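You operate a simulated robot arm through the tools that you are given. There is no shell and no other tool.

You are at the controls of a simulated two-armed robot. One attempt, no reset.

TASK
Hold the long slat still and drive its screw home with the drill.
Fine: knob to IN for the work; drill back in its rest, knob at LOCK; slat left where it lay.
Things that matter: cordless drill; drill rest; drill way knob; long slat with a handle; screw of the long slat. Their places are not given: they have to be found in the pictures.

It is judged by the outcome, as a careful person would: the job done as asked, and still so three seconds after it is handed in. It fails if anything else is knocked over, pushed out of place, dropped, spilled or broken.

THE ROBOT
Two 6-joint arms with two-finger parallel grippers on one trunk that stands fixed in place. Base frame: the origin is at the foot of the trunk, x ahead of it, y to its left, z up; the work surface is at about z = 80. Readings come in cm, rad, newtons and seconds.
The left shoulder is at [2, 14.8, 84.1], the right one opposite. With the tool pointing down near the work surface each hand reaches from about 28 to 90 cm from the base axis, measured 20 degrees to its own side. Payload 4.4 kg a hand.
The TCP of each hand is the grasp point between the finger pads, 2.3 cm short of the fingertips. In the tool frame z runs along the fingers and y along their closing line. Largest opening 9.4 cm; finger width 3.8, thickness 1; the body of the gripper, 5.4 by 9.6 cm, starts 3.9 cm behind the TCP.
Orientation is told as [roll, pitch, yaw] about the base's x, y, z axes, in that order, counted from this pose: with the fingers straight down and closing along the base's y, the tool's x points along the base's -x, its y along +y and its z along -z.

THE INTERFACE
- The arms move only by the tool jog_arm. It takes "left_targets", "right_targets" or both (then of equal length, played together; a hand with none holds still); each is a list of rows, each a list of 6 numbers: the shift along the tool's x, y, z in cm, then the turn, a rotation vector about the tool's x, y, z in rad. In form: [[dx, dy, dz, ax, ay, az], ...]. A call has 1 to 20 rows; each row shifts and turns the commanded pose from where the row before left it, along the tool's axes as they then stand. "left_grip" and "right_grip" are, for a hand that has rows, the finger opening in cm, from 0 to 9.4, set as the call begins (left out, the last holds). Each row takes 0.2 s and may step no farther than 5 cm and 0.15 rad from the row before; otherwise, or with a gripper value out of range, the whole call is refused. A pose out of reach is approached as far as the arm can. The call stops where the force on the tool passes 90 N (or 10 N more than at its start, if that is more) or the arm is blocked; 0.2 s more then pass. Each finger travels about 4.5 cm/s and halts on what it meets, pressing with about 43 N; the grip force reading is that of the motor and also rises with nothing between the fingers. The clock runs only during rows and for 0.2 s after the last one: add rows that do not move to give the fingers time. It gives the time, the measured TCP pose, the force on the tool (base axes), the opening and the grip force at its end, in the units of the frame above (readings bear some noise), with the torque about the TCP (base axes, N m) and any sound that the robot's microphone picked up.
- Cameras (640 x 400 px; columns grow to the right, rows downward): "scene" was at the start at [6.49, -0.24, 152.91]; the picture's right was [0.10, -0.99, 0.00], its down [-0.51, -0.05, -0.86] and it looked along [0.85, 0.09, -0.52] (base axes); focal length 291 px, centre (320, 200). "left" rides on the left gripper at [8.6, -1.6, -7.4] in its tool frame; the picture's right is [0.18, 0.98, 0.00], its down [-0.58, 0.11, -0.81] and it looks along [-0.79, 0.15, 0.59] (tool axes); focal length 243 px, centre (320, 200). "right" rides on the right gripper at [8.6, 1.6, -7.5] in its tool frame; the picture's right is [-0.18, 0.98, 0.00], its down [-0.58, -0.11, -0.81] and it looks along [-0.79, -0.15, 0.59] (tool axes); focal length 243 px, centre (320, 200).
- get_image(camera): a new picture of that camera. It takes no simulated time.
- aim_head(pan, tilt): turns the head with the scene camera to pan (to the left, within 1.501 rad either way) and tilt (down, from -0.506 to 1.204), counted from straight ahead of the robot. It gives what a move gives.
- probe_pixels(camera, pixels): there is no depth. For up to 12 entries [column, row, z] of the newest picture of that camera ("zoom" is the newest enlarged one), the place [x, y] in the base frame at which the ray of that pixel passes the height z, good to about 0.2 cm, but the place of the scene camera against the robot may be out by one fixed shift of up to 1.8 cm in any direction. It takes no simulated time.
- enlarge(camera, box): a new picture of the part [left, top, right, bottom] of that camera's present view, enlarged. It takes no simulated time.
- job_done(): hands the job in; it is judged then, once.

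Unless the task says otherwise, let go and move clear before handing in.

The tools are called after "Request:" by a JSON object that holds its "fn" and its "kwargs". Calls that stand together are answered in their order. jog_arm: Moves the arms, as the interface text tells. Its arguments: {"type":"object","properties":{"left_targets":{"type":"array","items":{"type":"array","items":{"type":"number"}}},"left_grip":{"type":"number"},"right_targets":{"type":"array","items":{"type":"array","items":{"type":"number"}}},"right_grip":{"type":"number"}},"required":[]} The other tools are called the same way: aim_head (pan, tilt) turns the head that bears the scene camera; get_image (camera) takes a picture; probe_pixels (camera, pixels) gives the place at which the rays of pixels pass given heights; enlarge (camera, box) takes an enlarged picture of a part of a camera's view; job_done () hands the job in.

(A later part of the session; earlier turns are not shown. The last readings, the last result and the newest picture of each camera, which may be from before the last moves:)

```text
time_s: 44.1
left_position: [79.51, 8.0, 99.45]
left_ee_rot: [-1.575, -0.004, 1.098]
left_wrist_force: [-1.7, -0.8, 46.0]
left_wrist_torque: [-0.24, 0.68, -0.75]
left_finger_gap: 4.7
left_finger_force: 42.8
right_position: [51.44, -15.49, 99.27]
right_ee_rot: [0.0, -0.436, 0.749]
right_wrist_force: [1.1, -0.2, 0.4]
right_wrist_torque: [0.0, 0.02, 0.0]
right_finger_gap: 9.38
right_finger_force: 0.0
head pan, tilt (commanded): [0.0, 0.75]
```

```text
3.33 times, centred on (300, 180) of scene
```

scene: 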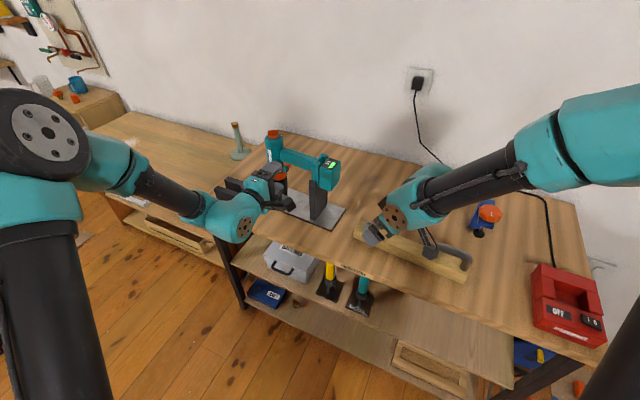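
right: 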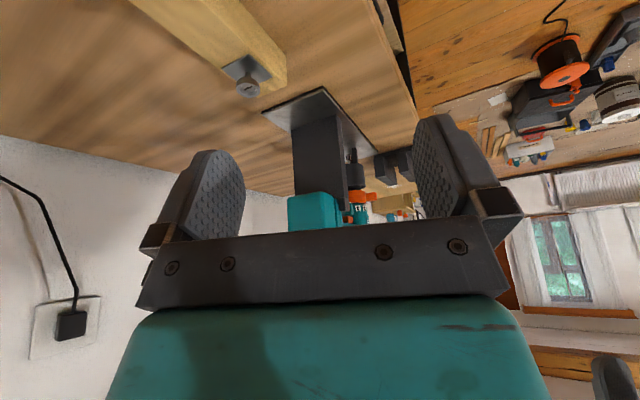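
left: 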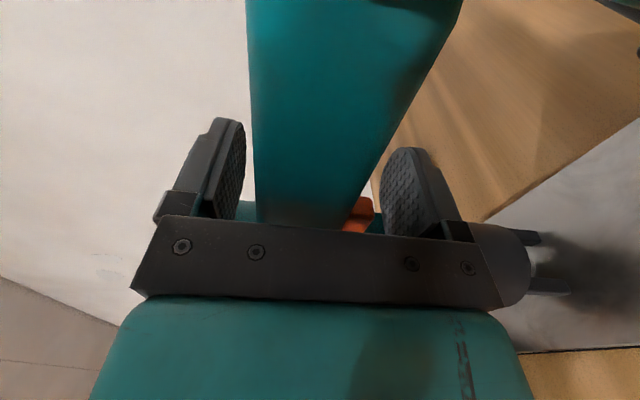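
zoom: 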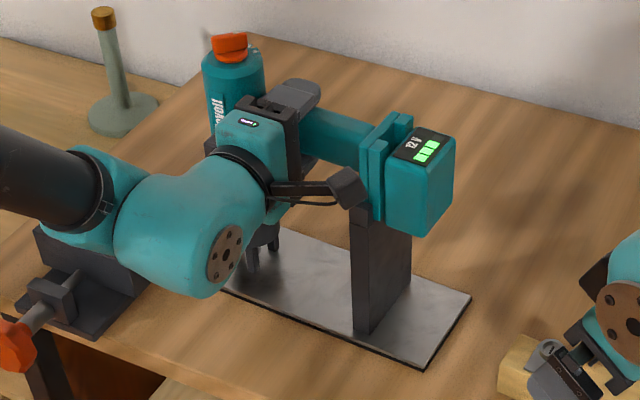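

Gripped at gap 4.7, but the hand was pushed up to z 99.45 with 46 N, so my centre was 0.5 cm low. I'll raise the command by 0.45 to relieve the load and see whether the drill makes sound.

Request:
{"fn": "jog_arm", "kwargs": {"left_targets": [[0, -0.25, 0, 0, 0, 0], [0, -0.2, 0, 0, 0, 0], [0, 0, 0, 0, 0, 0]]}}

Request:
{"fn": "enlarge", "kwargs": {"camera": "left", "box": [300, 180, 460, 260]}}

Request:
{"fn": "enlarge", "kwargs": {"camera": "right", "box": [330, 150, 400, 235]}}

```text
time_s: 44.9
left_position: [79.5, 8.17, 99.61]
left_ee_rot: [-1.567, -0.001, 1.099]
left_wrist_force: [14.8, -2.7, 27.1]
left_wrist_torque: [-0.07, -0.53, 0.63]
left_finger_gap: 4.56
left_finger_force: 43.0
right_position: [51.64, -15.49, 99.29]
right_ee_rot: [0.001, -0.435, 0.75]
right_wrist_force: [-0.6, 1.1, -0.5]
right_wrist_torque: [-0.02, -0.02, 0.01]
right_finger_gap: 9.4
right_finger_force: 0.0
head pan, tilt (commanded): [0.0, 0.75]
```

```text
4.00 times, centred on (380, 220) of left
```

zoom: 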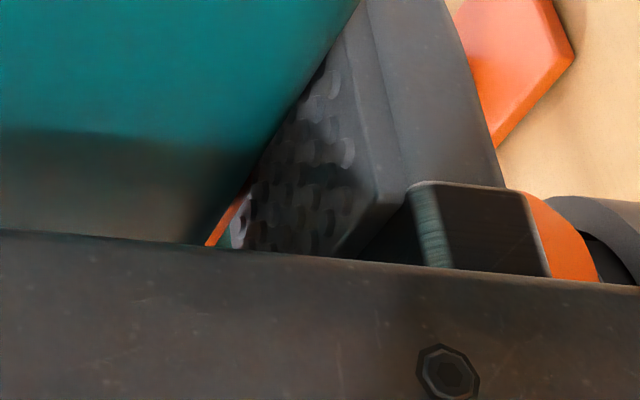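

```text
4.71 times, centred on (365, 192) of right
```

zoom: 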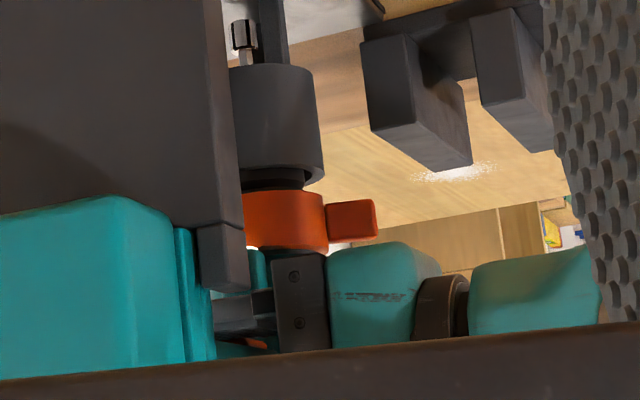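

Still 27 N upward and some sideways load; I'll raise another 0.3 cm and watch whether the drill begins to come free.

Request:
{"fn": "jog_arm", "kwargs": {"left_targets": [[0, -0.15, 0, 0, 0, 0], [0, -0.15, 0, 0, 0, 0], [0, 0, 0, 0, 0, 0]]}}

Request:
{"fn": "enlarge", "kwargs": {"camera": "scene", "box": [240, 120, 360, 240]}}

```text
time_s: 45.7
left_position: [79.4, 7.97, 99.67]
left_ee_rot: [-1.563, 0.0, 1.099]
left_wrist_force: [10.8, 3.7, 1.4]
left_wrist_torque: [-0.14, -0.4, 0.21]
left_finger_gap: 4.3
left_finger_force: 43.2
right_position: [51.59, -15.38, 99.2]
right_ee_rot: [0.0, -0.433, 0.75]
right_wrist_force: [0.3, -0.5, 0.2]
right_wrist_torque: [0.0, 0.01, 0.01]
right_finger_gap: 9.41
right_finger_force: 0.1
head pan, tilt (commanded): [0.0, 0.75]
```

```text
3.33 times, centred on (300, 180) of scene
```

zoom: 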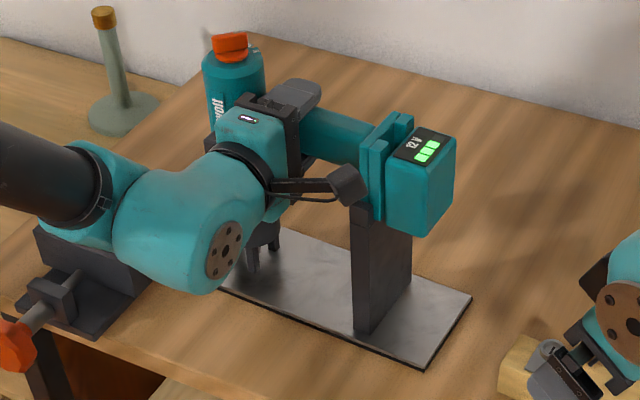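

Request:
{"fn": "enlarge", "kwargs": {"camera": "right", "box": [355, 145, 385, 175]}}

Request:
{"fn": "enlarge", "kwargs": {"camera": "left", "box": [300, 180, 460, 260]}}

Request:
{"fn": "enlarge", "kwargs": {"camera": "scene", "box": [260, 120, 290, 150]}}

```text
13.33 times, centred on (370, 160) of right
```

zoom: 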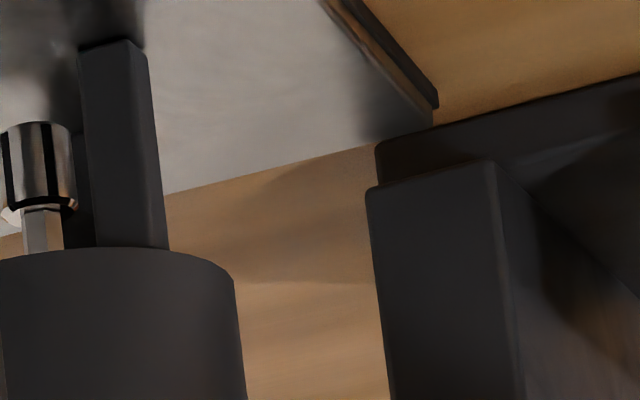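

```text
4.00 times, centred on (380, 220) of left
```

zoom: 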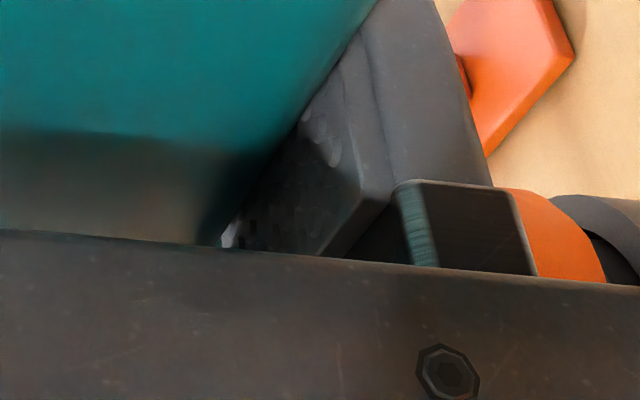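

```text
13.33 times, centred on (275, 135) of scene
```

zoom: 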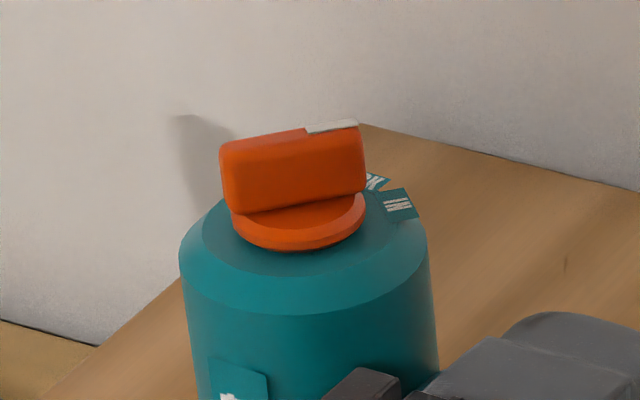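

The trigger is now fully squeezed (gap 4.3, orange no longer visible). I'll let a moment pass and look at the silver bit (at about (357,155) in the right view) for rotation.

Request:
{"fn": "jog_arm", "kwargs": {"left_targets": [[0, 0, 0, 0, 0, 0]]}}

Request:
{"fn": "enlarge", "kwargs": {"camera": "right", "box": [355, 145, 385, 175]}}

```text
time_s: 46.1
left_position: [79.38, 7.99, 99.76]
left_ee_rot: [-1.563, 0.001, 1.097]
left_wrist_force: [3.4, 4.8, 0.0]
left_wrist_torque: [-0.17, -0.22, 0.11]
left_finger_gap: 4.2
left_finger_force: 42.6
right_position: [51.66, -15.33, 99.17]
right_ee_rot: [0.0, -0.435, 0.751]
right_wrist_force: [-0.2, -0.2, -1.1]
right_wrist_torque: [-0.01, 0.01, 0.02]
right_finger_gap: 9.39
right_finger_force: 0.0
head pan, tilt (commanded): [0.0, 0.75]
```

```text
13.33 times, centred on (370, 160) of right
```

zoom: 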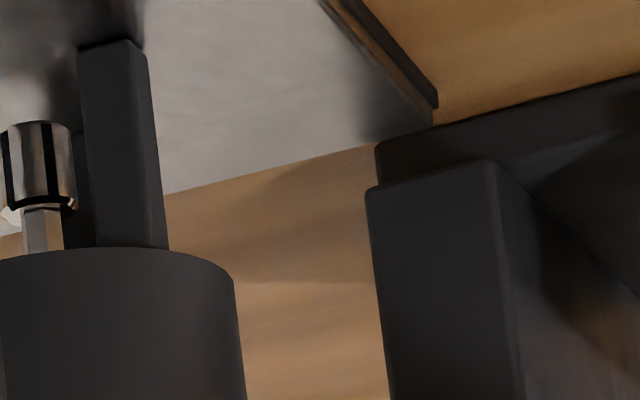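

The bit has not visibly turned and the gap is still creeping (4.2, my limit was 4.0). I'll command full closing and wait.

Request:
{"fn": "jog_arm", "kwargs": {"left_targets": [[0, 0, 0, 0, 0, 0], [0, 0, 0, 0, 0, 0], [0, 0, 0, 0, 0, 0]], "left_grip": 0}}

Request:
{"fn": "enlarge", "kwargs": {"camera": "right", "box": [345, 140, 375, 170]}}

Request:
{"fn": "jog_arm", "kwargs": {"left_targets": [[0, 0, 0, 0, 0, 0]]}}

Request:
{"fn": "enlarge", "kwargs": {"camera": "right", "box": [345, 140, 375, 170]}}

```text
time_s: 46.9
left_position: [79.33, 8.03, 99.88]
left_ee_rot: [-1.567, -0.001, 1.097]
left_wrist_force: [0.1, 0.4, -2.8]
left_wrist_torque: [-0.11, 0.0, -0.01]
left_finger_gap: 4.2
left_finger_force: 42.7
right_position: [51.58, -15.42, 99.17]
right_ee_rot: [0.002, -0.436, 0.749]
right_wrist_force: [0.3, 0.5, 0.3]
right_wrist_torque: [0.0, 0.01, -0.04]
right_finger_gap: 9.37
right_finger_force: 0.1
head pan, tilt (commanded): [0.0, 0.75]
```

```text
13.33 times, centred on (360, 155) of right
```

zoom: 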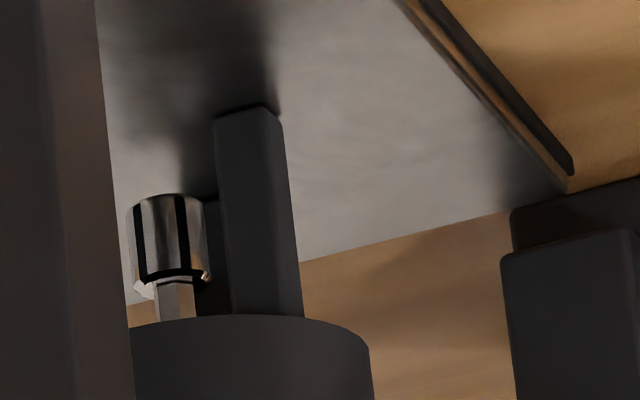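

```text
time_s: 47.3
left_position: [79.5, 8.08, 99.96]
left_ee_rot: [-1.568, -0.002, 1.098]
left_wrist_force: [0.2, 0.4, -2.2]
left_wrist_torque: [-0.11, -0.02, 0.01]
left_finger_gap: 4.2
left_finger_force: 42.9
right_position: [51.54, -15.45, 99.2]
right_ee_rot: [0.0, -0.435, 0.748]
right_wrist_force: [0.2, 0.5, 1.1]
right_wrist_torque: [0.01, -0.01, -0.03]
right_finger_gap: 9.37
right_finger_force: 0.1
head pan, tilt (commanded): [0.0, 0.75]
```

```text
13.33 times, centred on (360, 155) of right
```

zoom: 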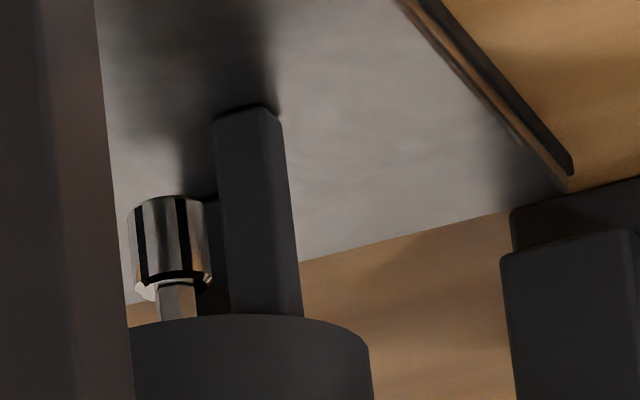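

Grip is settled at gap 4.2 (handle height) with the trigger flush and near-zero load; the bit's turning can't be judged from frames 0.2 s apart. I'll start lifting the drill straight up, slowly, and check weight and tilt.

Request:
{"fn": "jog_arm", "kwargs": {"left_targets": [[0, -0.5, 0, 0, 0, 0], [0, -0.5, 0, 0, 0, 0], [0, -0.5, 0, 0, 0, 0], [0, -0.5, 0, 0, 0, 0], [0, 0, 0, 0, 0, 0]]}}

Request:
{"fn": "enlarge", "kwargs": {"camera": "scene", "box": [240, 110, 360, 240]}}

Request:
{"fn": "enlarge", "kwargs": {"camera": "right", "box": [330, 130, 400, 200]}}

```text
time_s: 48.5
left_position: [79.49, 8.12, 101.99]
left_ee_rot: [-1.566, -0.001, 1.098]
left_wrist_force: [0.9, 0.1, -12.4]
left_wrist_torque: [-0.09, -0.02, -0.02]
left_finger_gap: 4.24
left_finger_force: 43.2
right_position: [51.59, -15.38, 99.25]
right_ee_rot: [0.001, -0.435, 0.749]
right_wrist_force: [0.2, -0.4, -0.4]
right_wrist_torque: [0.02, 0.01, 0.04]
right_finger_gap: 9.39
right_finger_force: 0.0
head pan, tilt (commanded): [0.0, 0.75]
```

```text
3.08 times, centred on (300, 175) of scene
```

zoom: 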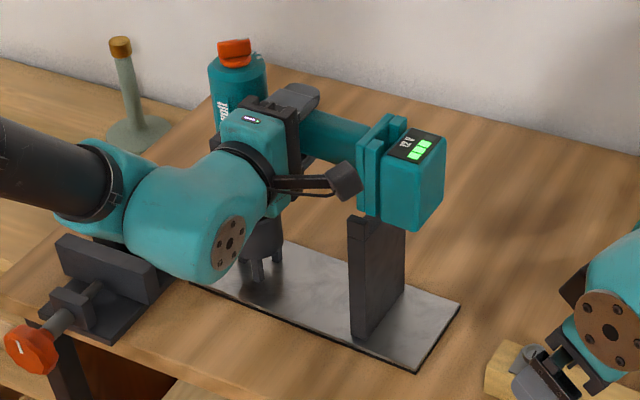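

```text
5.71 times, centred on (365, 165) of right
```

zoom: 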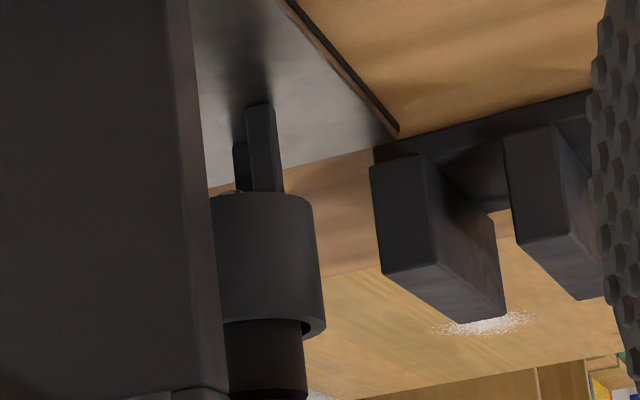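

The drill weighs about 12.4 N and hangs balanced (torque near zero); it's sliding straight out of its cup. I'll keep lifting until the bit clears the cup.

Request:
{"fn": "jog_arm", "kwargs": {"left_targets": [[0, -1.5, 0, 0, 0, 0], [0, -1.5, 0, 0, 0, 0], [0, -1.5, 0, 0, 0, 0], [0, -1.5, 0, 0, 0, 0], [0, -1.5, 0, 0, 0, 0], [0, -1.5, 0, 0, 0, 0], [0, -1.5, 0, 0, 0, 0], [0, 0, 0, 0, 0, 0]]}}

Request:
{"fn": "get_image", "kwargs": {"camera": "scene"}}

Request:
{"fn": "enlarge", "kwargs": {"camera": "scene", "box": [240, 80, 360, 220]}}

Request:
{"fn": "enlarge", "kwargs": {"camera": "right", "box": [330, 130, 400, 230]}}

```text
time_s: 50.3
left_position: [79.4, 8.21, 112.36]
left_ee_rot: [-1.569, -0.002, 1.099]
left_wrist_force: [0.8, -0.3, -13.4]
left_wrist_torque: [-0.08, -0.05, 0.02]
left_finger_gap: 4.19
left_finger_force: 42.9
right_position: [51.53, -15.57, 99.34]
right_ee_rot: [-0.001, -0.434, 0.749]
right_wrist_force: [0.6, 0.0, 0.4]
right_wrist_torque: [0.03, -0.02, -0.01]
right_finger_gap: 9.39
right_finger_force: 0.0
head pan, tilt (commanded): [0.0, 0.75]
```

```text
taken
```

scene: 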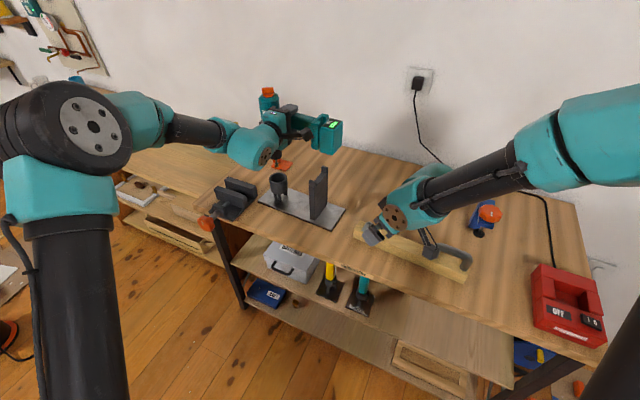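

```text
2.86 times, centred on (300, 150) of scene
```

zoom: 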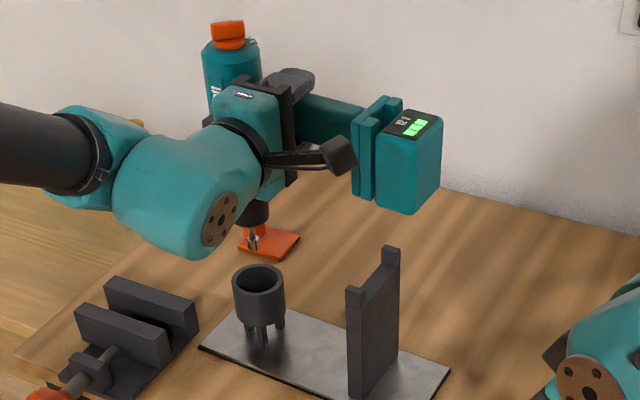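

```text
4.00 times, centred on (365, 180) of right
```

zoom: 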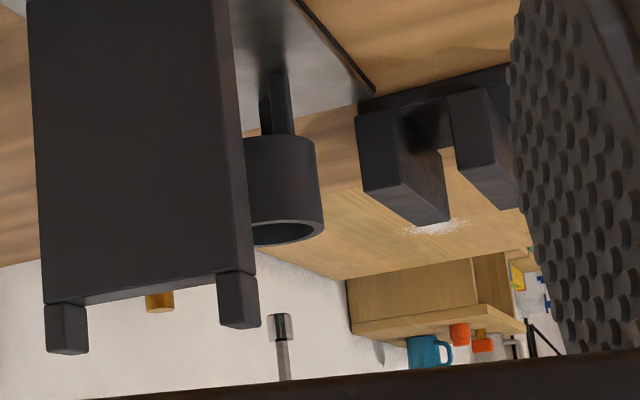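

The drill is clear of its rest (cup, and post with two lips at the zoom's right). Now the right hand: untilt, turn to the slat's angle and move above the slat's handle.

Request:
{"fn": "jog_arm", "kwargs": {"right_targets": [[0, 0, 0, 0, 0.145, 0], [0, 0, 0, 0, 0.145, 0], [0, 0, 0, 0, 0.145, 0], [0, 0, 0, 0, 0, -0.15], [0, 0, 0, 0, 0, -0.15], [3.31, -2.03, -0.6, 0, 0, 0], [3.31, -2.03, -0.6, 0, 0, 0], [3.31, -2.03, -0.6, 0, 0, 0], [3.31, -2.03, -0.6, 0, 0, 0], [3.31, -2.03, -0.6, 0, 0, 0], [0, 0, 0, 0, 0, 0]], "right_grip": 5.5}}

Request:
{"fn": "get_image", "kwargs": {"camera": "right"}}

Request:
{"fn": "get_image", "kwargs": {"camera": "scene"}}

```text
time_s: 52.7
left_position: [79.35, 8.13, 112.46]
left_ee_rot: [-1.568, -0.001, 1.098]
left_wrist_force: [-0.7, 0.3, -12.6]
left_wrist_torque: [-0.14, -0.05, 0.0]
left_finger_gap: 4.2
left_finger_force: 43.3
right_position: [52.33, -34.75, 102.34]
right_ee_rot: [0.0, -0.001, 1.051]
right_wrist_force: [0.0, 0.2, 0.5]
right_wrist_torque: [-0.04, 0.04, 0.02]
right_finger_gap: 5.5
right_finger_force: 0.1
head pan, tilt (commanded): [0.0, 0.75]
```

```text
taken
```

right: 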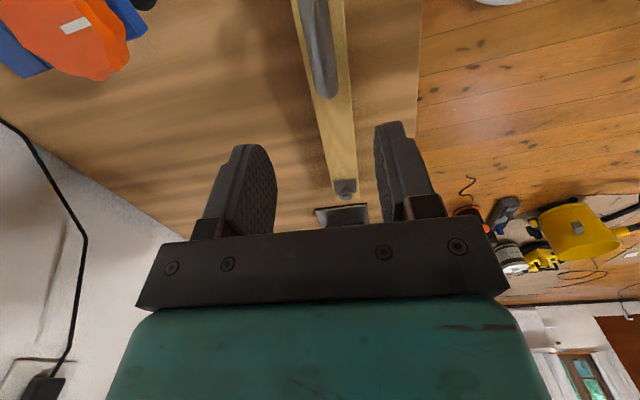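

```text
taken
```

scene: 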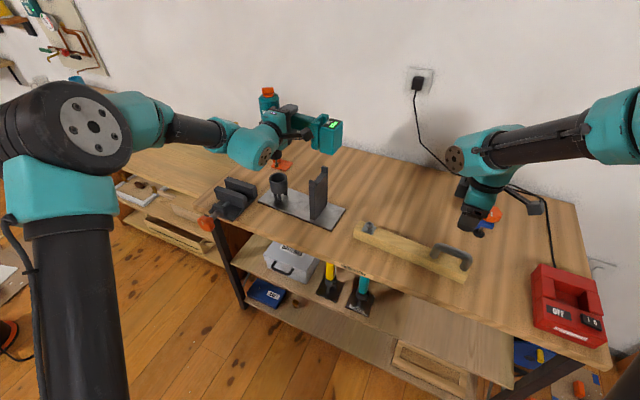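

The right hand is above the slat handle, but I should confirm its alignment and the clearance to the blue/orange object.

Request:
{"fn": "enlarge", "kwargs": {"camera": "right", "box": [240, 0, 420, 110]}}

Request:
{"fn": "probe_pixels", "kwargs": {"camera": "scene", "pixels": [[473, 228, 80], [480, 236, 80], [489, 213, 88], [484, 205, 88], [434, 248, 89], [468, 262, 89]]}}

Request:
{"fn": "enlarge", "kwargs": {"camera": "scene", "box": [410, 170, 530, 290]}}

```text
3.56 times, centred on (330, 55) of right
```

zoom: 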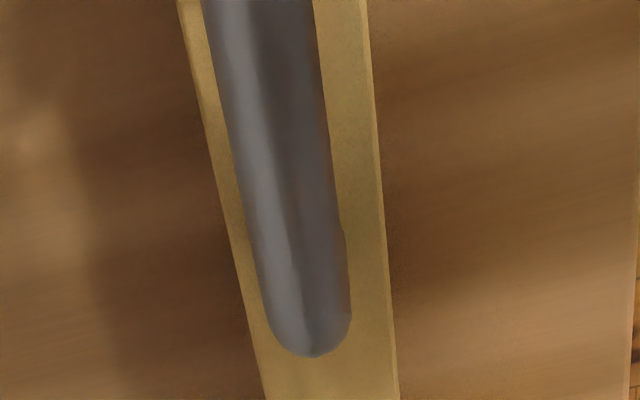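

```text
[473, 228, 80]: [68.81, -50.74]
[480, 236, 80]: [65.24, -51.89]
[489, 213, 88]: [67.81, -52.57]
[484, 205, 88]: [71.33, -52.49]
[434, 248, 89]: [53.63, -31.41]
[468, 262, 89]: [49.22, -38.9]
```

```text
3.33 times, centred on (470, 230) of scene
```

zoom: 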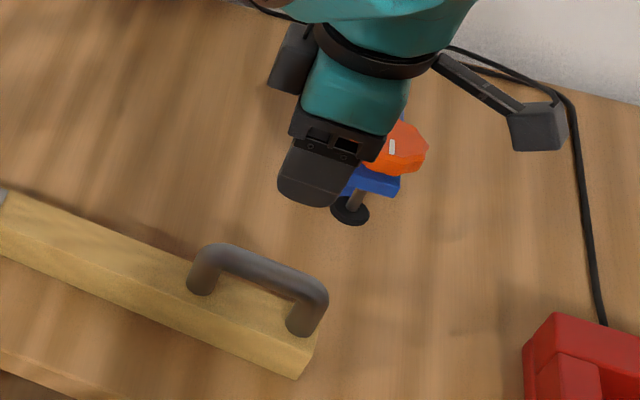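

Request:
{"fn": "probe_pixels", "kwargs": {"camera": "right", "pixels": [[317.4, 26.9, 89], [321.6, 56.4, 89], [326.0, 85, 89], [324.5, 107, 84], [319.5, 55, 84]]}}

```text
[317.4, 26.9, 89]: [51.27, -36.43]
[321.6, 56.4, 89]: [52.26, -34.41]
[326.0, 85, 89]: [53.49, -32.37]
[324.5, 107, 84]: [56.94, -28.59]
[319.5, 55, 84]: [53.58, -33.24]
```

The bar's line at z = 89 runs through (52.26, -34.41) at azimuth 61°; I'm 0.2 cm to its far side. I'll correct and descend over it, stopping just above the final height.

Request:
{"fn": "jog_arm", "kwargs": {"right_targets": [[0, 0.2, 4, 0, 0, 0], [0, 0, 4, 0, 0, 0], [0, 0, 2.5, 0, 0, 0], [0, 0, 0, 0, 0, 0]]}}

Request:
{"fn": "get_image", "kwargs": {"camera": "right"}}

Request:
{"fn": "enlarge", "kwargs": {"camera": "scene", "box": [410, 190, 510, 290]}}

```text
time_s: 53.7
left_position: [79.44, 8.05, 112.43]
left_ee_rot: [-1.566, -0.003, 1.097]
left_wrist_force: [0.6, -0.4, -13.2]
left_wrist_torque: [-0.07, -0.06, 0.0]
left_finger_gap: 4.22
left_finger_force: 43.3
right_position: [52.17, -34.78, 91.97]
right_ee_rot: [0.001, 0.0, 1.05]
right_wrist_force: [0.3, -0.7, 0.6]
right_wrist_torque: [0.02, -0.02, 0.0]
right_finger_gap: 5.47
right_finger_force: 0.0
head pan, tilt (commanded): [0.0, 0.75]
```

```text
taken
```

right: 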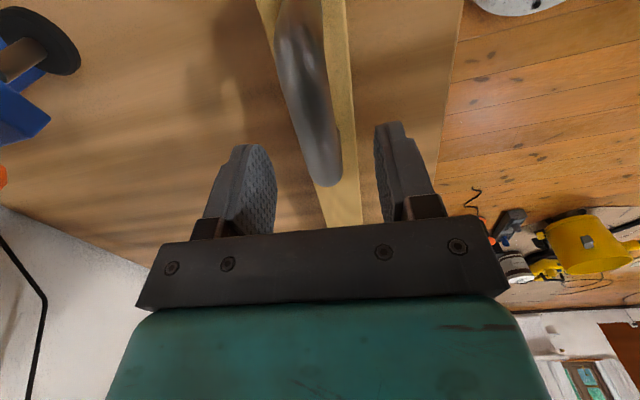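

```text
4.00 times, centred on (460, 240) of scene
```

zoom: 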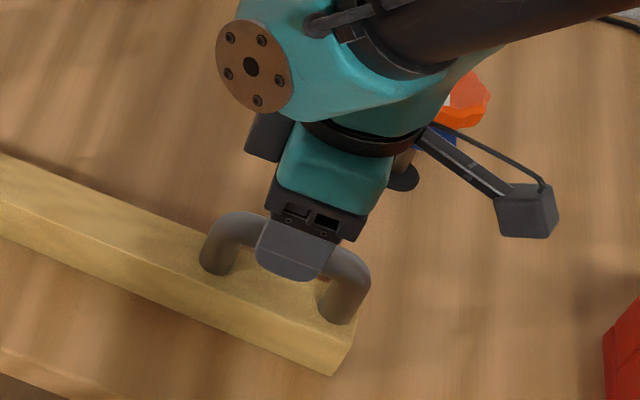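

Request:
{"fn": "enlarge", "kwargs": {"camera": "right", "box": [240, 60, 400, 200]}}

Request:
{"fn": "probe_pixels", "kwargs": {"camera": "right", "pixels": [[306, 80, 89], [314, 120, 89], [321, 155, 89]]}}

```text
2.86 times, centred on (320, 130) of right
```

zoom: 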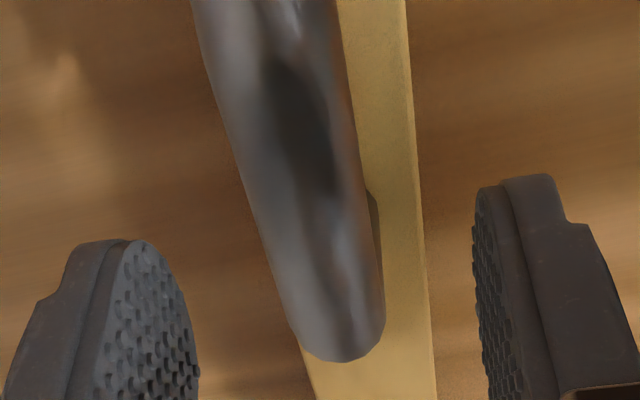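

```text
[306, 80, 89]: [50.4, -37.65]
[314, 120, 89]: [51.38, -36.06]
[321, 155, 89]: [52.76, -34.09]
```

Alignment is within 0.2 cm. I'll lower the last 2.8 cm and close on the bar.

Request:
{"fn": "jog_arm", "kwargs": {"right_targets": [[0, 0, 1.4, 0, 0, 0], [0, 0, 1.4, 0, 0, 0], [0, 0, 0, 0, 0, 0]]}}

Request:
{"fn": "jog_arm", "kwargs": {"right_targets": [[0, 0, 0, 0, 0, 0], [0, 0, 0, 0, 0, 0], [0, 0, 0, 0, 0, 0], [0, 0, 0, 0, 0, 0]], "right_grip": 1.0}}

Request:
{"fn": "get_image", "kwargs": {"camera": "right"}}

Request:
{"fn": "enlarge", "kwargs": {"camera": "scene", "box": [340, 200, 500, 290]}}

```text
time_s: 54.5
left_position: [79.39, 8.07, 112.35]
left_ee_rot: [-1.568, -0.002, 1.097]
left_wrist_force: [-0.6, -0.3, -12.4]
left_wrist_torque: [-0.09, -0.02, 0.01]
left_finger_gap: 4.2
left_finger_force: 42.6
right_position: [52.0, -34.81, 89.22]
right_ee_rot: [-0.002, 0.0, 1.048]
right_wrist_force: [-0.2, -0.1, -0.3]
right_wrist_torque: [0.01, 0.0, 0.01]
right_finger_gap: 5.5
right_finger_force: 0.1
head pan, tilt (commanded): [0.0, 0.75]
```

```text
time_s: 55.5
left_position: [79.37, 8.16, 112.42]
left_ee_rot: [-1.568, -0.002, 1.097]
left_wrist_force: [0.3, 0.5, -12.9]
left_wrist_torque: [-0.13, -0.03, -0.02]
left_finger_gap: 4.19
left_finger_force: 42.7
right_position: [51.87, -34.75, 89.06]
right_ee_rot: [0.001, -0.001, 1.047]
right_wrist_force: [0.8, -0.3, 1.2]
right_wrist_torque: [0.1, -0.05, -0.19]
right_finger_gap: 2.16
right_finger_force: 43.1
head pan, tilt (commanded): [0.0, 0.75]
```

```text
taken
```

right: 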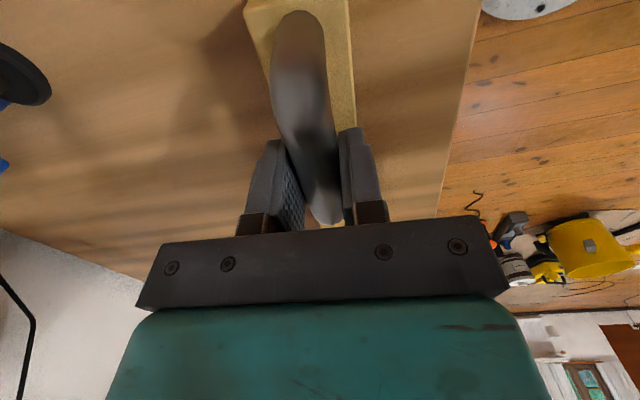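

```text
4.00 times, centred on (420, 245) of scene
```

zoom: 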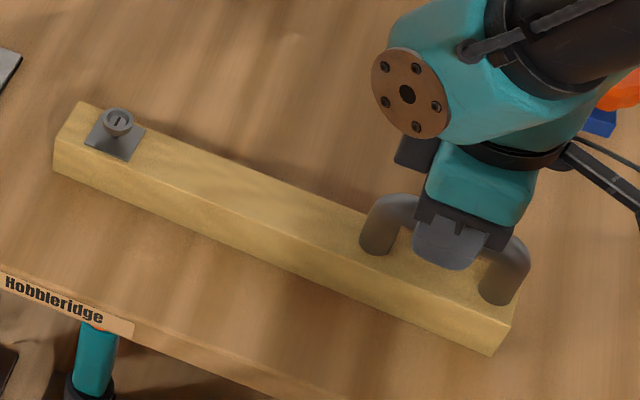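

The right hand holds the slat's bar (gap 2.16, forces near zero). I'll check that the slat has not shifted using the same 16x view as before (head was at (395,163), plate corner (262,248)).

Request:
{"fn": "enlarge", "kwargs": {"camera": "scene", "box": [350, 215, 380, 240]}}

```text
16.00 times, centred on (365, 228) of scene
```

zoom: 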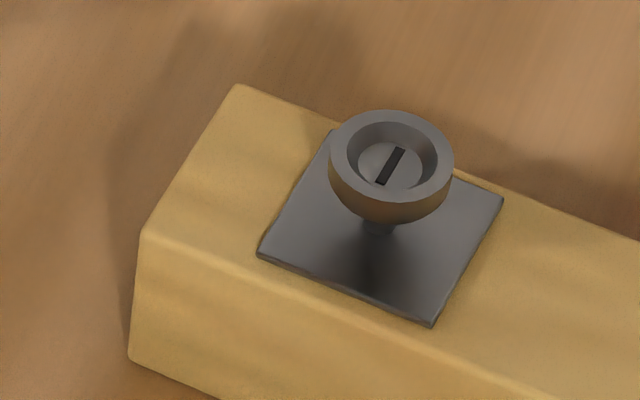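

The slat moved less than 0.1 cm. Next I measure the bit tip's height under the lifted drill.

Request:
{"fn": "get_image", "kwargs": {"camera": "scene"}}

Request:
{"fn": "enlarge", "kwargs": {"camera": "scene", "box": [255, 135, 305, 185]}}

Request:
{"fn": "enlarge", "kwargs": {"camera": "left", "box": [440, 180, 640, 330]}}

Request:
{"fn": "get_image", "kwargs": {"camera": "left"}}

```text
taken
```

scene: 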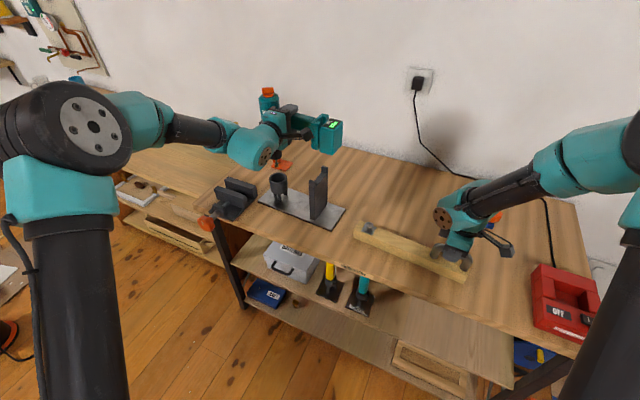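

```text
8.00 times, centred on (280, 160) of scene
```

zoom: 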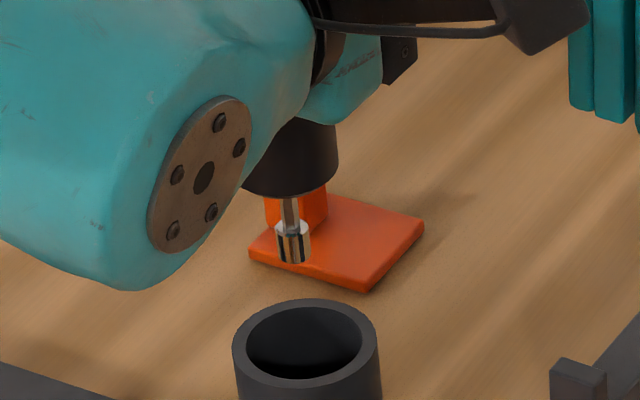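

```text
2.67 times, centred on (540, 255) of left
```

zoom: 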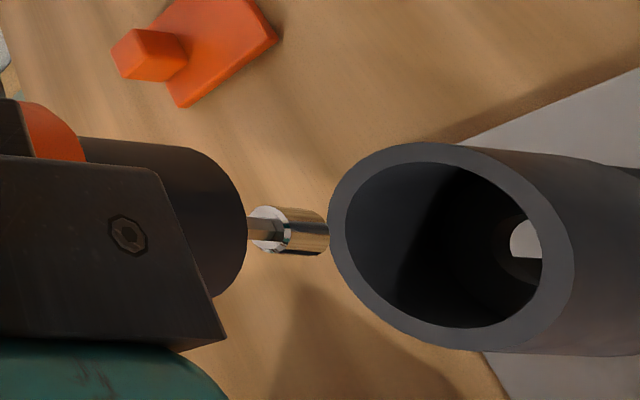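

```text
taken
```

left: 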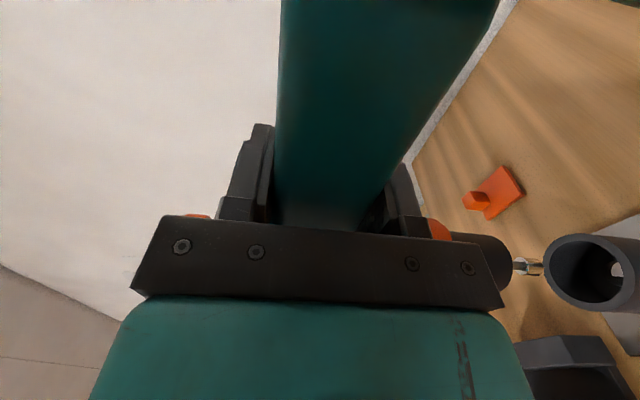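

Request:
{"fn": "probe_pixels", "kwargs": {"camera": "scene", "pixels": [[276.6, 167.4, 92], [276.6, 167.4, 93], [276.6, 167.4, 94], [276.6, 167.4, 95], [276.6, 203, 91], [279, 197.5, 91], [278.5, 203, 91]]}}

Request:
{"fn": "probe_pixels", "kwargs": {"camera": "left", "pixels": [[541.9, 266.2, 92], [541.9, 266.2, 93], [541.9, 266.2, 94], [541.9, 266.2, 95]]}}

```text
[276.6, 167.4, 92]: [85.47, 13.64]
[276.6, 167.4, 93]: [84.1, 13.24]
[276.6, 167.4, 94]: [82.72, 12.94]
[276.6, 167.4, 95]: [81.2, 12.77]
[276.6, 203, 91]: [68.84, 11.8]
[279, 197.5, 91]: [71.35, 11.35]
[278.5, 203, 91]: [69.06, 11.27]
```

```text
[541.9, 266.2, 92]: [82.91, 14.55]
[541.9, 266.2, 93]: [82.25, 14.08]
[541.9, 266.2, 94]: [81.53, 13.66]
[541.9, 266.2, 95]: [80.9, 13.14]
```

Left-camera geometry puts the bit tip 19.2 cm below the TCP and 6.6 cm along the handle, consistent with the drill axis. I'll raise a little, back away from the rest (avoiding its post), then turn the drill 63° clockwise so its handle points to the robot, clear of the right hand.

Request:
{"fn": "jog_arm", "kwargs": {"left_targets": [[0, -3, 0, 0, 0, 0], [0, 0, -3, 0, 0, 0], [0, 0, -3, 0, 0, 0], [0, 0, -3, 0, 0, 0], [0, 0, -3, 0, 0, 0], [0, 0, 0, 0, 0.1375, 0], [0, 0, 0, 0, 0.1375, 0], [0, 0, 0, 0, 0.1375, 0], [0, 0, 0, 0, 0.1375, 0], [0, 0, 0, 0, 0.1375, 0], [0, 0, 0, 0, 0.1375, 0], [0, 0, 0, 0, 0.1375, 0], [0, 0, 0, 0, 0.1375, 0], [0, 0, 0, 0, 0, 0]]}}

Request:
{"fn": "get_image", "kwargs": {"camera": "scene"}}

Request:
{"fn": "get_image", "kwargs": {"camera": "left"}}

```text
time_s: 58.5
left_position: [68.91, 13.46, 115.52]
left_ee_rot: [-1.566, 0.001, -0.003]
left_wrist_force: [1.2, -0.3, -12.6]
left_wrist_torque: [-0.08, 0.04, 0.01]
left_finger_gap: 4.21
left_finger_force: 43.4
right_position: [51.95, -34.77, 89.08]
right_ee_rot: [-0.001, 0.001, 1.049]
right_wrist_force: [-0.8, 0.2, 0.1]
right_wrist_torque: [0.06, 0.06, 0.09]
right_finger_gap: 2.15
right_finger_force: 43.2
head pan, tilt (commanded): [0.0, 0.75]
```

```text
taken
```

scene: 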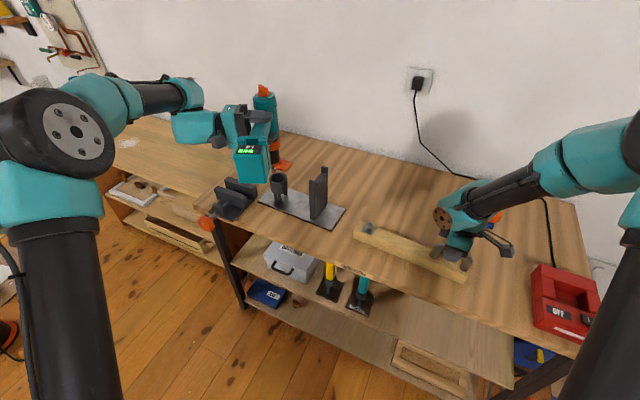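

```text
taken
```

left: 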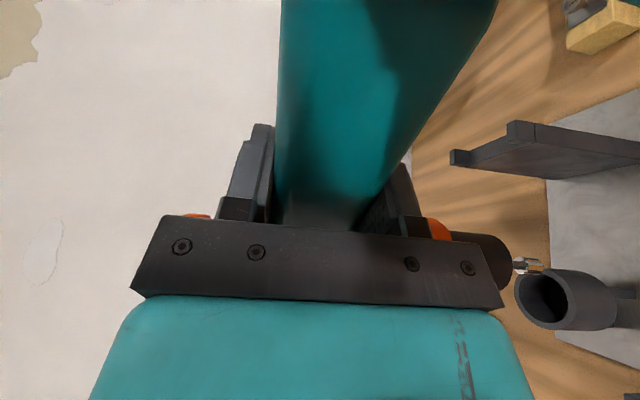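

Turned as planned (fingers pointing right, drill handle toward the robot). Now I bring the drill back 11.7 cm and then across to above the screw, staying high.

Request:
{"fn": "jog_arm", "kwargs": {"left_targets": [[3.9, 0, 0, 0, 0, 0], [3.9, 0, 0, 0, 0, 0], [3.9, 0, 0, 0, 0, 0], [0, 0, 4.07, 0, 0, 0], [0, 0, 4.07, 0, 0, 0], [0, 0, 4.07, 0, 0, 0], [0, 0, 4.07, 0, 0, 0], [0, 0, 4.07, 0, 0, 0], [0, 0, 4.07, 0, 0, 0], [0, 0, 4.07, 0, 0, 0], [0, 0, 0, 0, 0, 0]]}}

Request:
{"fn": "get_image", "kwargs": {"camera": "scene"}}

Request:
{"fn": "get_image", "kwargs": {"camera": "left"}}

Request:
{"fn": "get_image", "kwargs": {"camera": "right"}}

```text
time_s: 60.9
left_position: [57.07, -15.29, 115.71]
left_ee_rot: [-1.566, 0.003, -0.003]
left_wrist_force: [-0.5, -0.6, -12.8]
left_wrist_torque: [-0.08, 0.06, 0.0]
left_finger_gap: 4.2
left_finger_force: 43.2
right_position: [52.0, -34.83, 89.06]
right_ee_rot: [-0.001, 0.001, 1.049]
right_wrist_force: [-1.2, 0.7, 0.2]
right_wrist_torque: [0.15, 0.0, 0.08]
right_finger_gap: 2.14
right_finger_force: 42.9
head pan, tilt (commanded): [0.0, 0.75]
```

```text
taken
```

scene: 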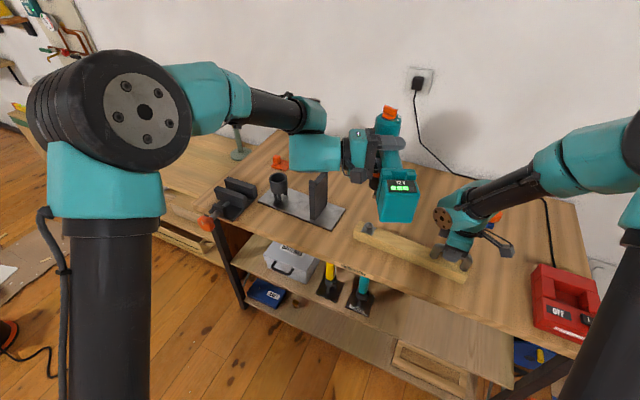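

```text
taken
```

left: 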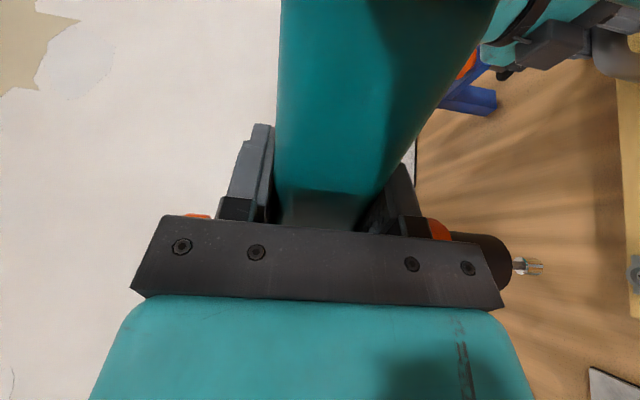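

```text
taken
```

right: 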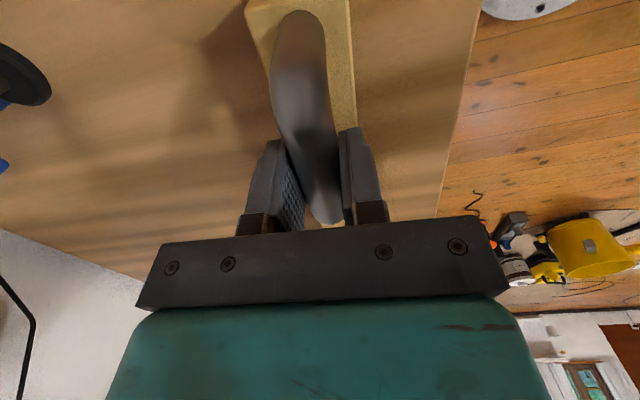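

The drill is above the slat; the screw just appears at the left view's right edge (635,272). I'll lower 5 cm and zoom on bit and screw.

Request:
{"fn": "jog_arm", "kwargs": {"left_targets": [[0, 2.5, 0, 0, 0, 0], [0, 2.2, 0, 0, 0, 0], [0, 0, 0, 0, 0, 0]]}}

Request:
{"fn": "get_image", "kwargs": {"camera": "left"}}

Request:
{"fn": "enlarge", "kwargs": {"camera": "left", "box": [480, 210, 640, 320]}}

Request:
{"fn": "enlarge", "kwargs": {"camera": "scene", "box": [330, 160, 410, 260]}}

```text
time_s: 61.7
left_position: [57.03, -15.02, 110.72]
left_ee_rot: [-1.567, 0.002, -0.002]
left_wrist_force: [-0.4, 0.3, -13.1]
left_wrist_torque: [-0.04, 0.08, -0.02]
left_finger_gap: 4.21
left_finger_force: 42.7
right_position: [51.98, -34.87, 89.24]
right_ee_rot: [0.001, 0.0, 1.049]
right_wrist_force: [-0.5, -0.6, 0.1]
right_wrist_torque: [0.07, 0.02, 0.04]
right_finger_gap: 2.13
right_finger_force: 42.7
head pan, tilt (commanded): [0.0, 0.75]
```

```text
taken
```

left: 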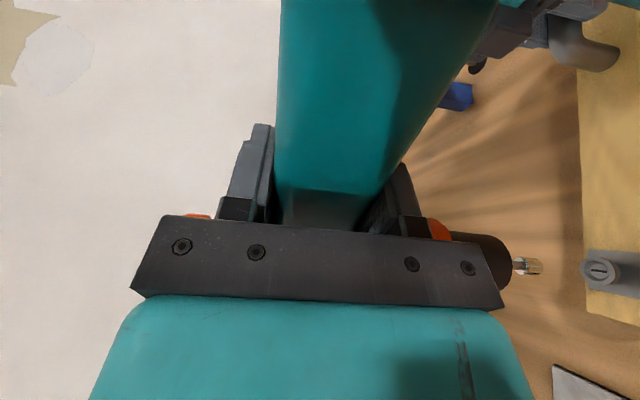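

```text
3.64 times, centred on (560, 265) of left
```

zoom: 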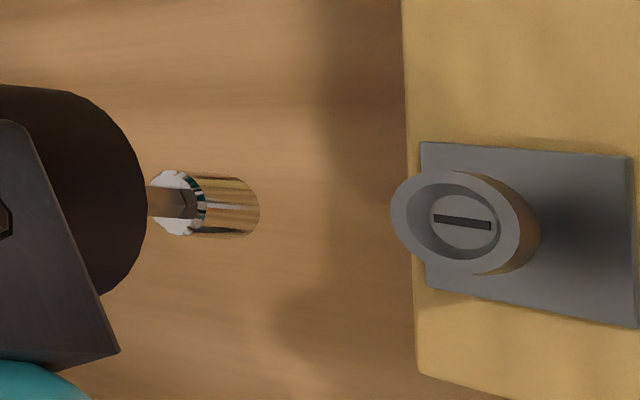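

```text
4.00 times, centred on (370, 210) of scene
```

zoom: 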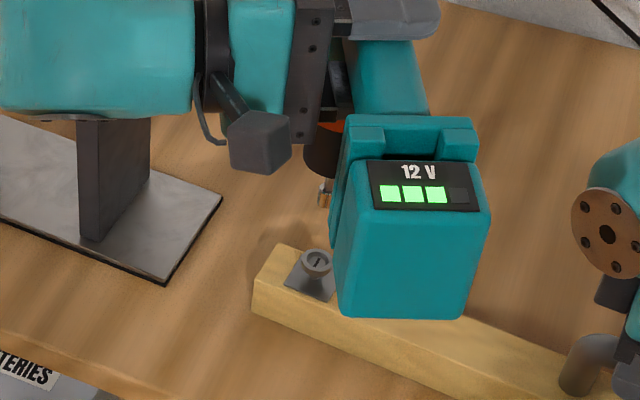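

The screw (599,272) and bit (540,267) lie on the same line in the left view: the screw is at tool x -6.53, z -0.33 against my bit estimate of -6.6, -0.24. I'll descend to just above the screw head and compare again.

Request:
{"fn": "jog_arm", "kwargs": {"left_targets": [[0, 2.2, 0, 0, 0, 0], [0, 2.2, 0, 0, 0, 0], [0, 0, 0, 0, 0, 0]]}}

Request:
{"fn": "enlarge", "kwargs": {"camera": "left", "box": [500, 230, 600, 310]}}

Request:
{"fn": "enlarge", "kwargs": {"camera": "scene", "box": [345, 195, 395, 245]}}

```text
time_s: 62.5
left_position: [57.16, -15.22, 106.3]
left_ee_rot: [-1.567, 0.001, -0.003]
left_wrist_force: [0.4, 0.0, -13.2]
left_wrist_torque: [-0.09, 0.08, -0.04]
left_finger_gap: 4.19
left_finger_force: 43.1
right_position: [52.01, -34.8, 89.03]
right_ee_rot: [0.0, 0.002, 1.049]
right_wrist_force: [-0.1, 0.3, -0.7]
right_wrist_torque: [0.01, 0.07, 0.08]
right_finger_gap: 2.16
right_finger_force: 42.6
head pan, tilt (commanded): [0.0, 0.75]
```

```text
5.00 times, centred on (550, 270) of left
```

zoom: 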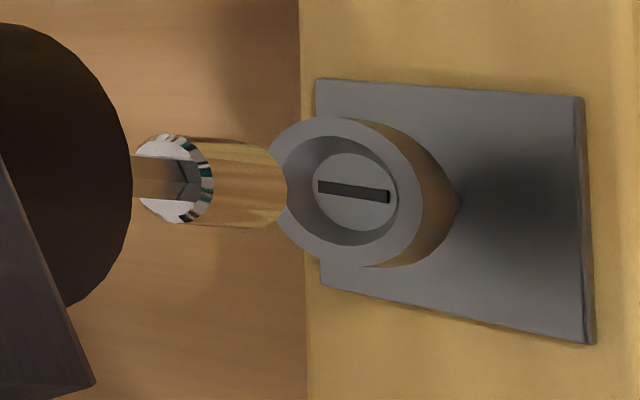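

```text
8.00 times, centred on (370, 220) of scene
```

zoom: 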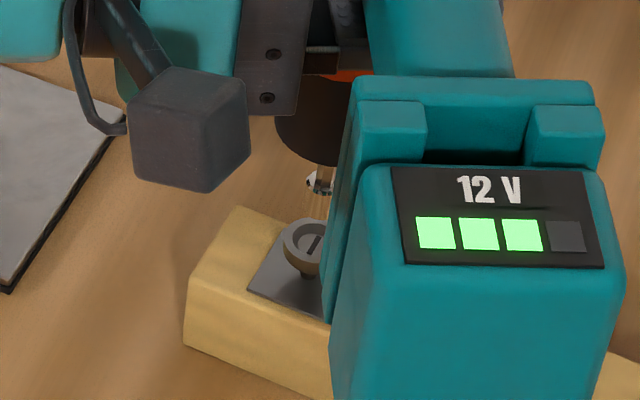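

In the left view the bit tip (538,267) and screw head (555,268) still line up. I'll cross-check with higher zooms from both cameras before touching down.

Request:
{"fn": "enlarge", "kwargs": {"camera": "scene", "box": [358, 208, 378, 232]}}

Request:
{"fn": "enlarge", "kwargs": {"camera": "left", "box": [520, 250, 570, 290]}}

```text
16.00 times, centred on (368, 220) of scene
```

zoom: 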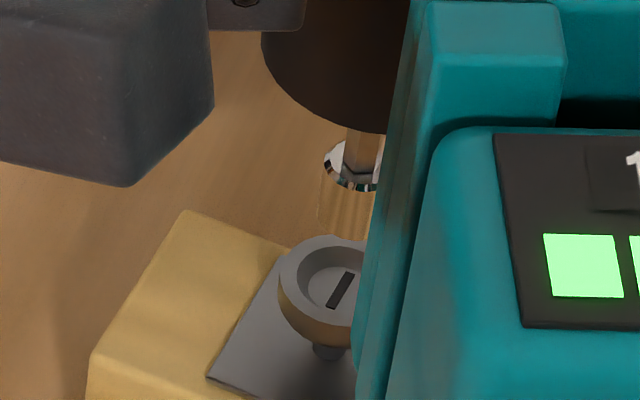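

```text
10.00 times, centred on (545, 270) of left
```

zoom: 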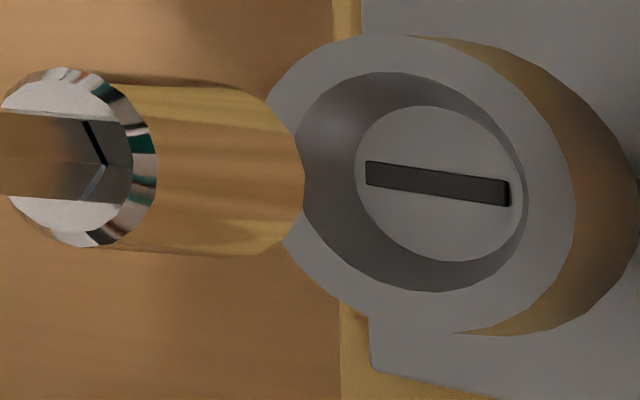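

Request:
{"fn": "probe_pixels", "kwargs": {"camera": "scene", "pixels": [[370.5, 218, 88], [370.5, 218, 88.5], [370.5, 218, 89], [370.5, 218, 89.5], [370.5, 218, 90], [369.4, 225.6, 85.2], [369.4, 225.6, 85.6], [369.4, 225.6, 86]]}}

Request:
{"fn": "probe_pixels", "kwargs": {"camera": "left", "pixels": [[537.0, 266.5, 87], [537.0, 266.5, 87.5], [537.0, 266.5, 88], [556.8, 268.4, 85.2], [556.8, 268.4, 85.6], [555, 268.4, 86], [521, 265.5, 88], [521, 265.5, 88.5], [521, 265.5, 89], [521, 265.5, 89.5]]}}

```text
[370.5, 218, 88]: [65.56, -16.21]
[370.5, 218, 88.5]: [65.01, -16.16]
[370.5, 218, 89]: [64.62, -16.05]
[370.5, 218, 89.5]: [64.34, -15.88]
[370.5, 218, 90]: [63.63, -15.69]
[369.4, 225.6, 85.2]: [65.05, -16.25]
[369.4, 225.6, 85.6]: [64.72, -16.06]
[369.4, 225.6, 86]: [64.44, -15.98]
```

```text
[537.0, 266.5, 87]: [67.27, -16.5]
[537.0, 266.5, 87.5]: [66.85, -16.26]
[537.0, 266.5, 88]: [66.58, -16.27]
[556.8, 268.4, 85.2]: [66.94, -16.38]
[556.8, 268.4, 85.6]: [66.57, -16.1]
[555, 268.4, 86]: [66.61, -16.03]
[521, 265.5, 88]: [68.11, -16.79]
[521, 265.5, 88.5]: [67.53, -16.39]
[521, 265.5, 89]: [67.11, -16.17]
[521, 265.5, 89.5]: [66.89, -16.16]
```

Three independent estimates (vision, knob grips, left view) put the bit within about 0.15 cm of the screw's centre. I'll go down gently in small steps and watch the force.

Request:
{"fn": "jog_arm", "kwargs": {"left_targets": [[0, 0.5, 0, 0, 0, 0], [0, 0.4, 0, 0, 0, 0], [0, 0, 0, 0, 0, 0]]}}

Request:
{"fn": "enlarge", "kwargs": {"camera": "left", "box": [520, 250, 570, 290]}}

Request:
{"fn": "enlarge", "kwargs": {"camera": "scene", "box": [358, 208, 378, 232]}}

```text
time_s: 63.3
left_position: [57.17, -14.93, 105.41]
left_ee_rot: [-1.568, 0.002, -0.001]
left_wrist_force: [0.2, 0.0, -12.9]
left_wrist_torque: [-0.1, 0.1, -0.02]
left_finger_gap: 4.2
left_finger_force: 42.4
right_position: [52.04, -34.82, 89.15]
right_ee_rot: [0.0, 0.0, 1.049]
right_wrist_force: [-1.3, -0.6, 0.2]
right_wrist_torque: [-0.02, 0.03, 0.04]
right_finger_gap: 2.1
right_finger_force: 43.5
head pan, tilt (commanded): [0.0, 0.75]
```

```text
10.00 times, centred on (545, 270) of left
```

zoom: 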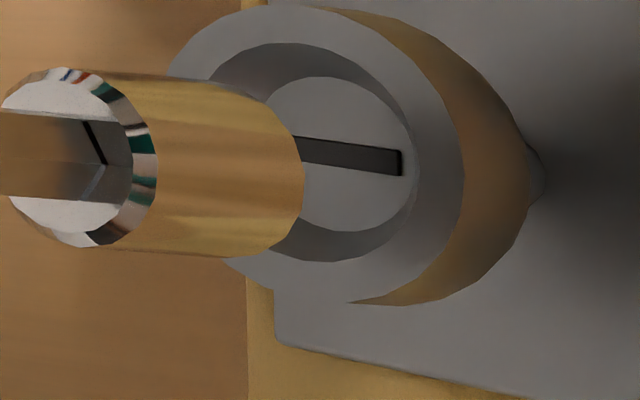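

```text
16.00 times, centred on (368, 220) of scene
```

zoom: 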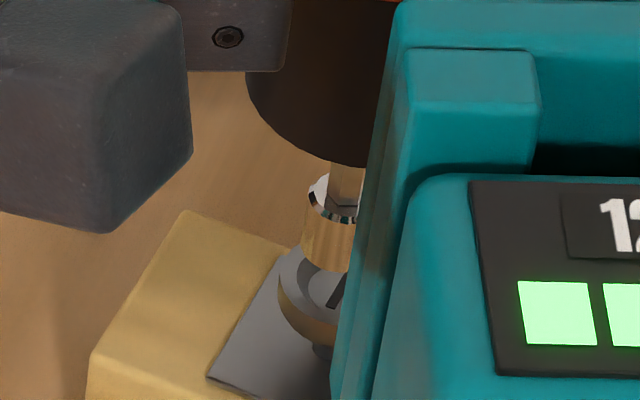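

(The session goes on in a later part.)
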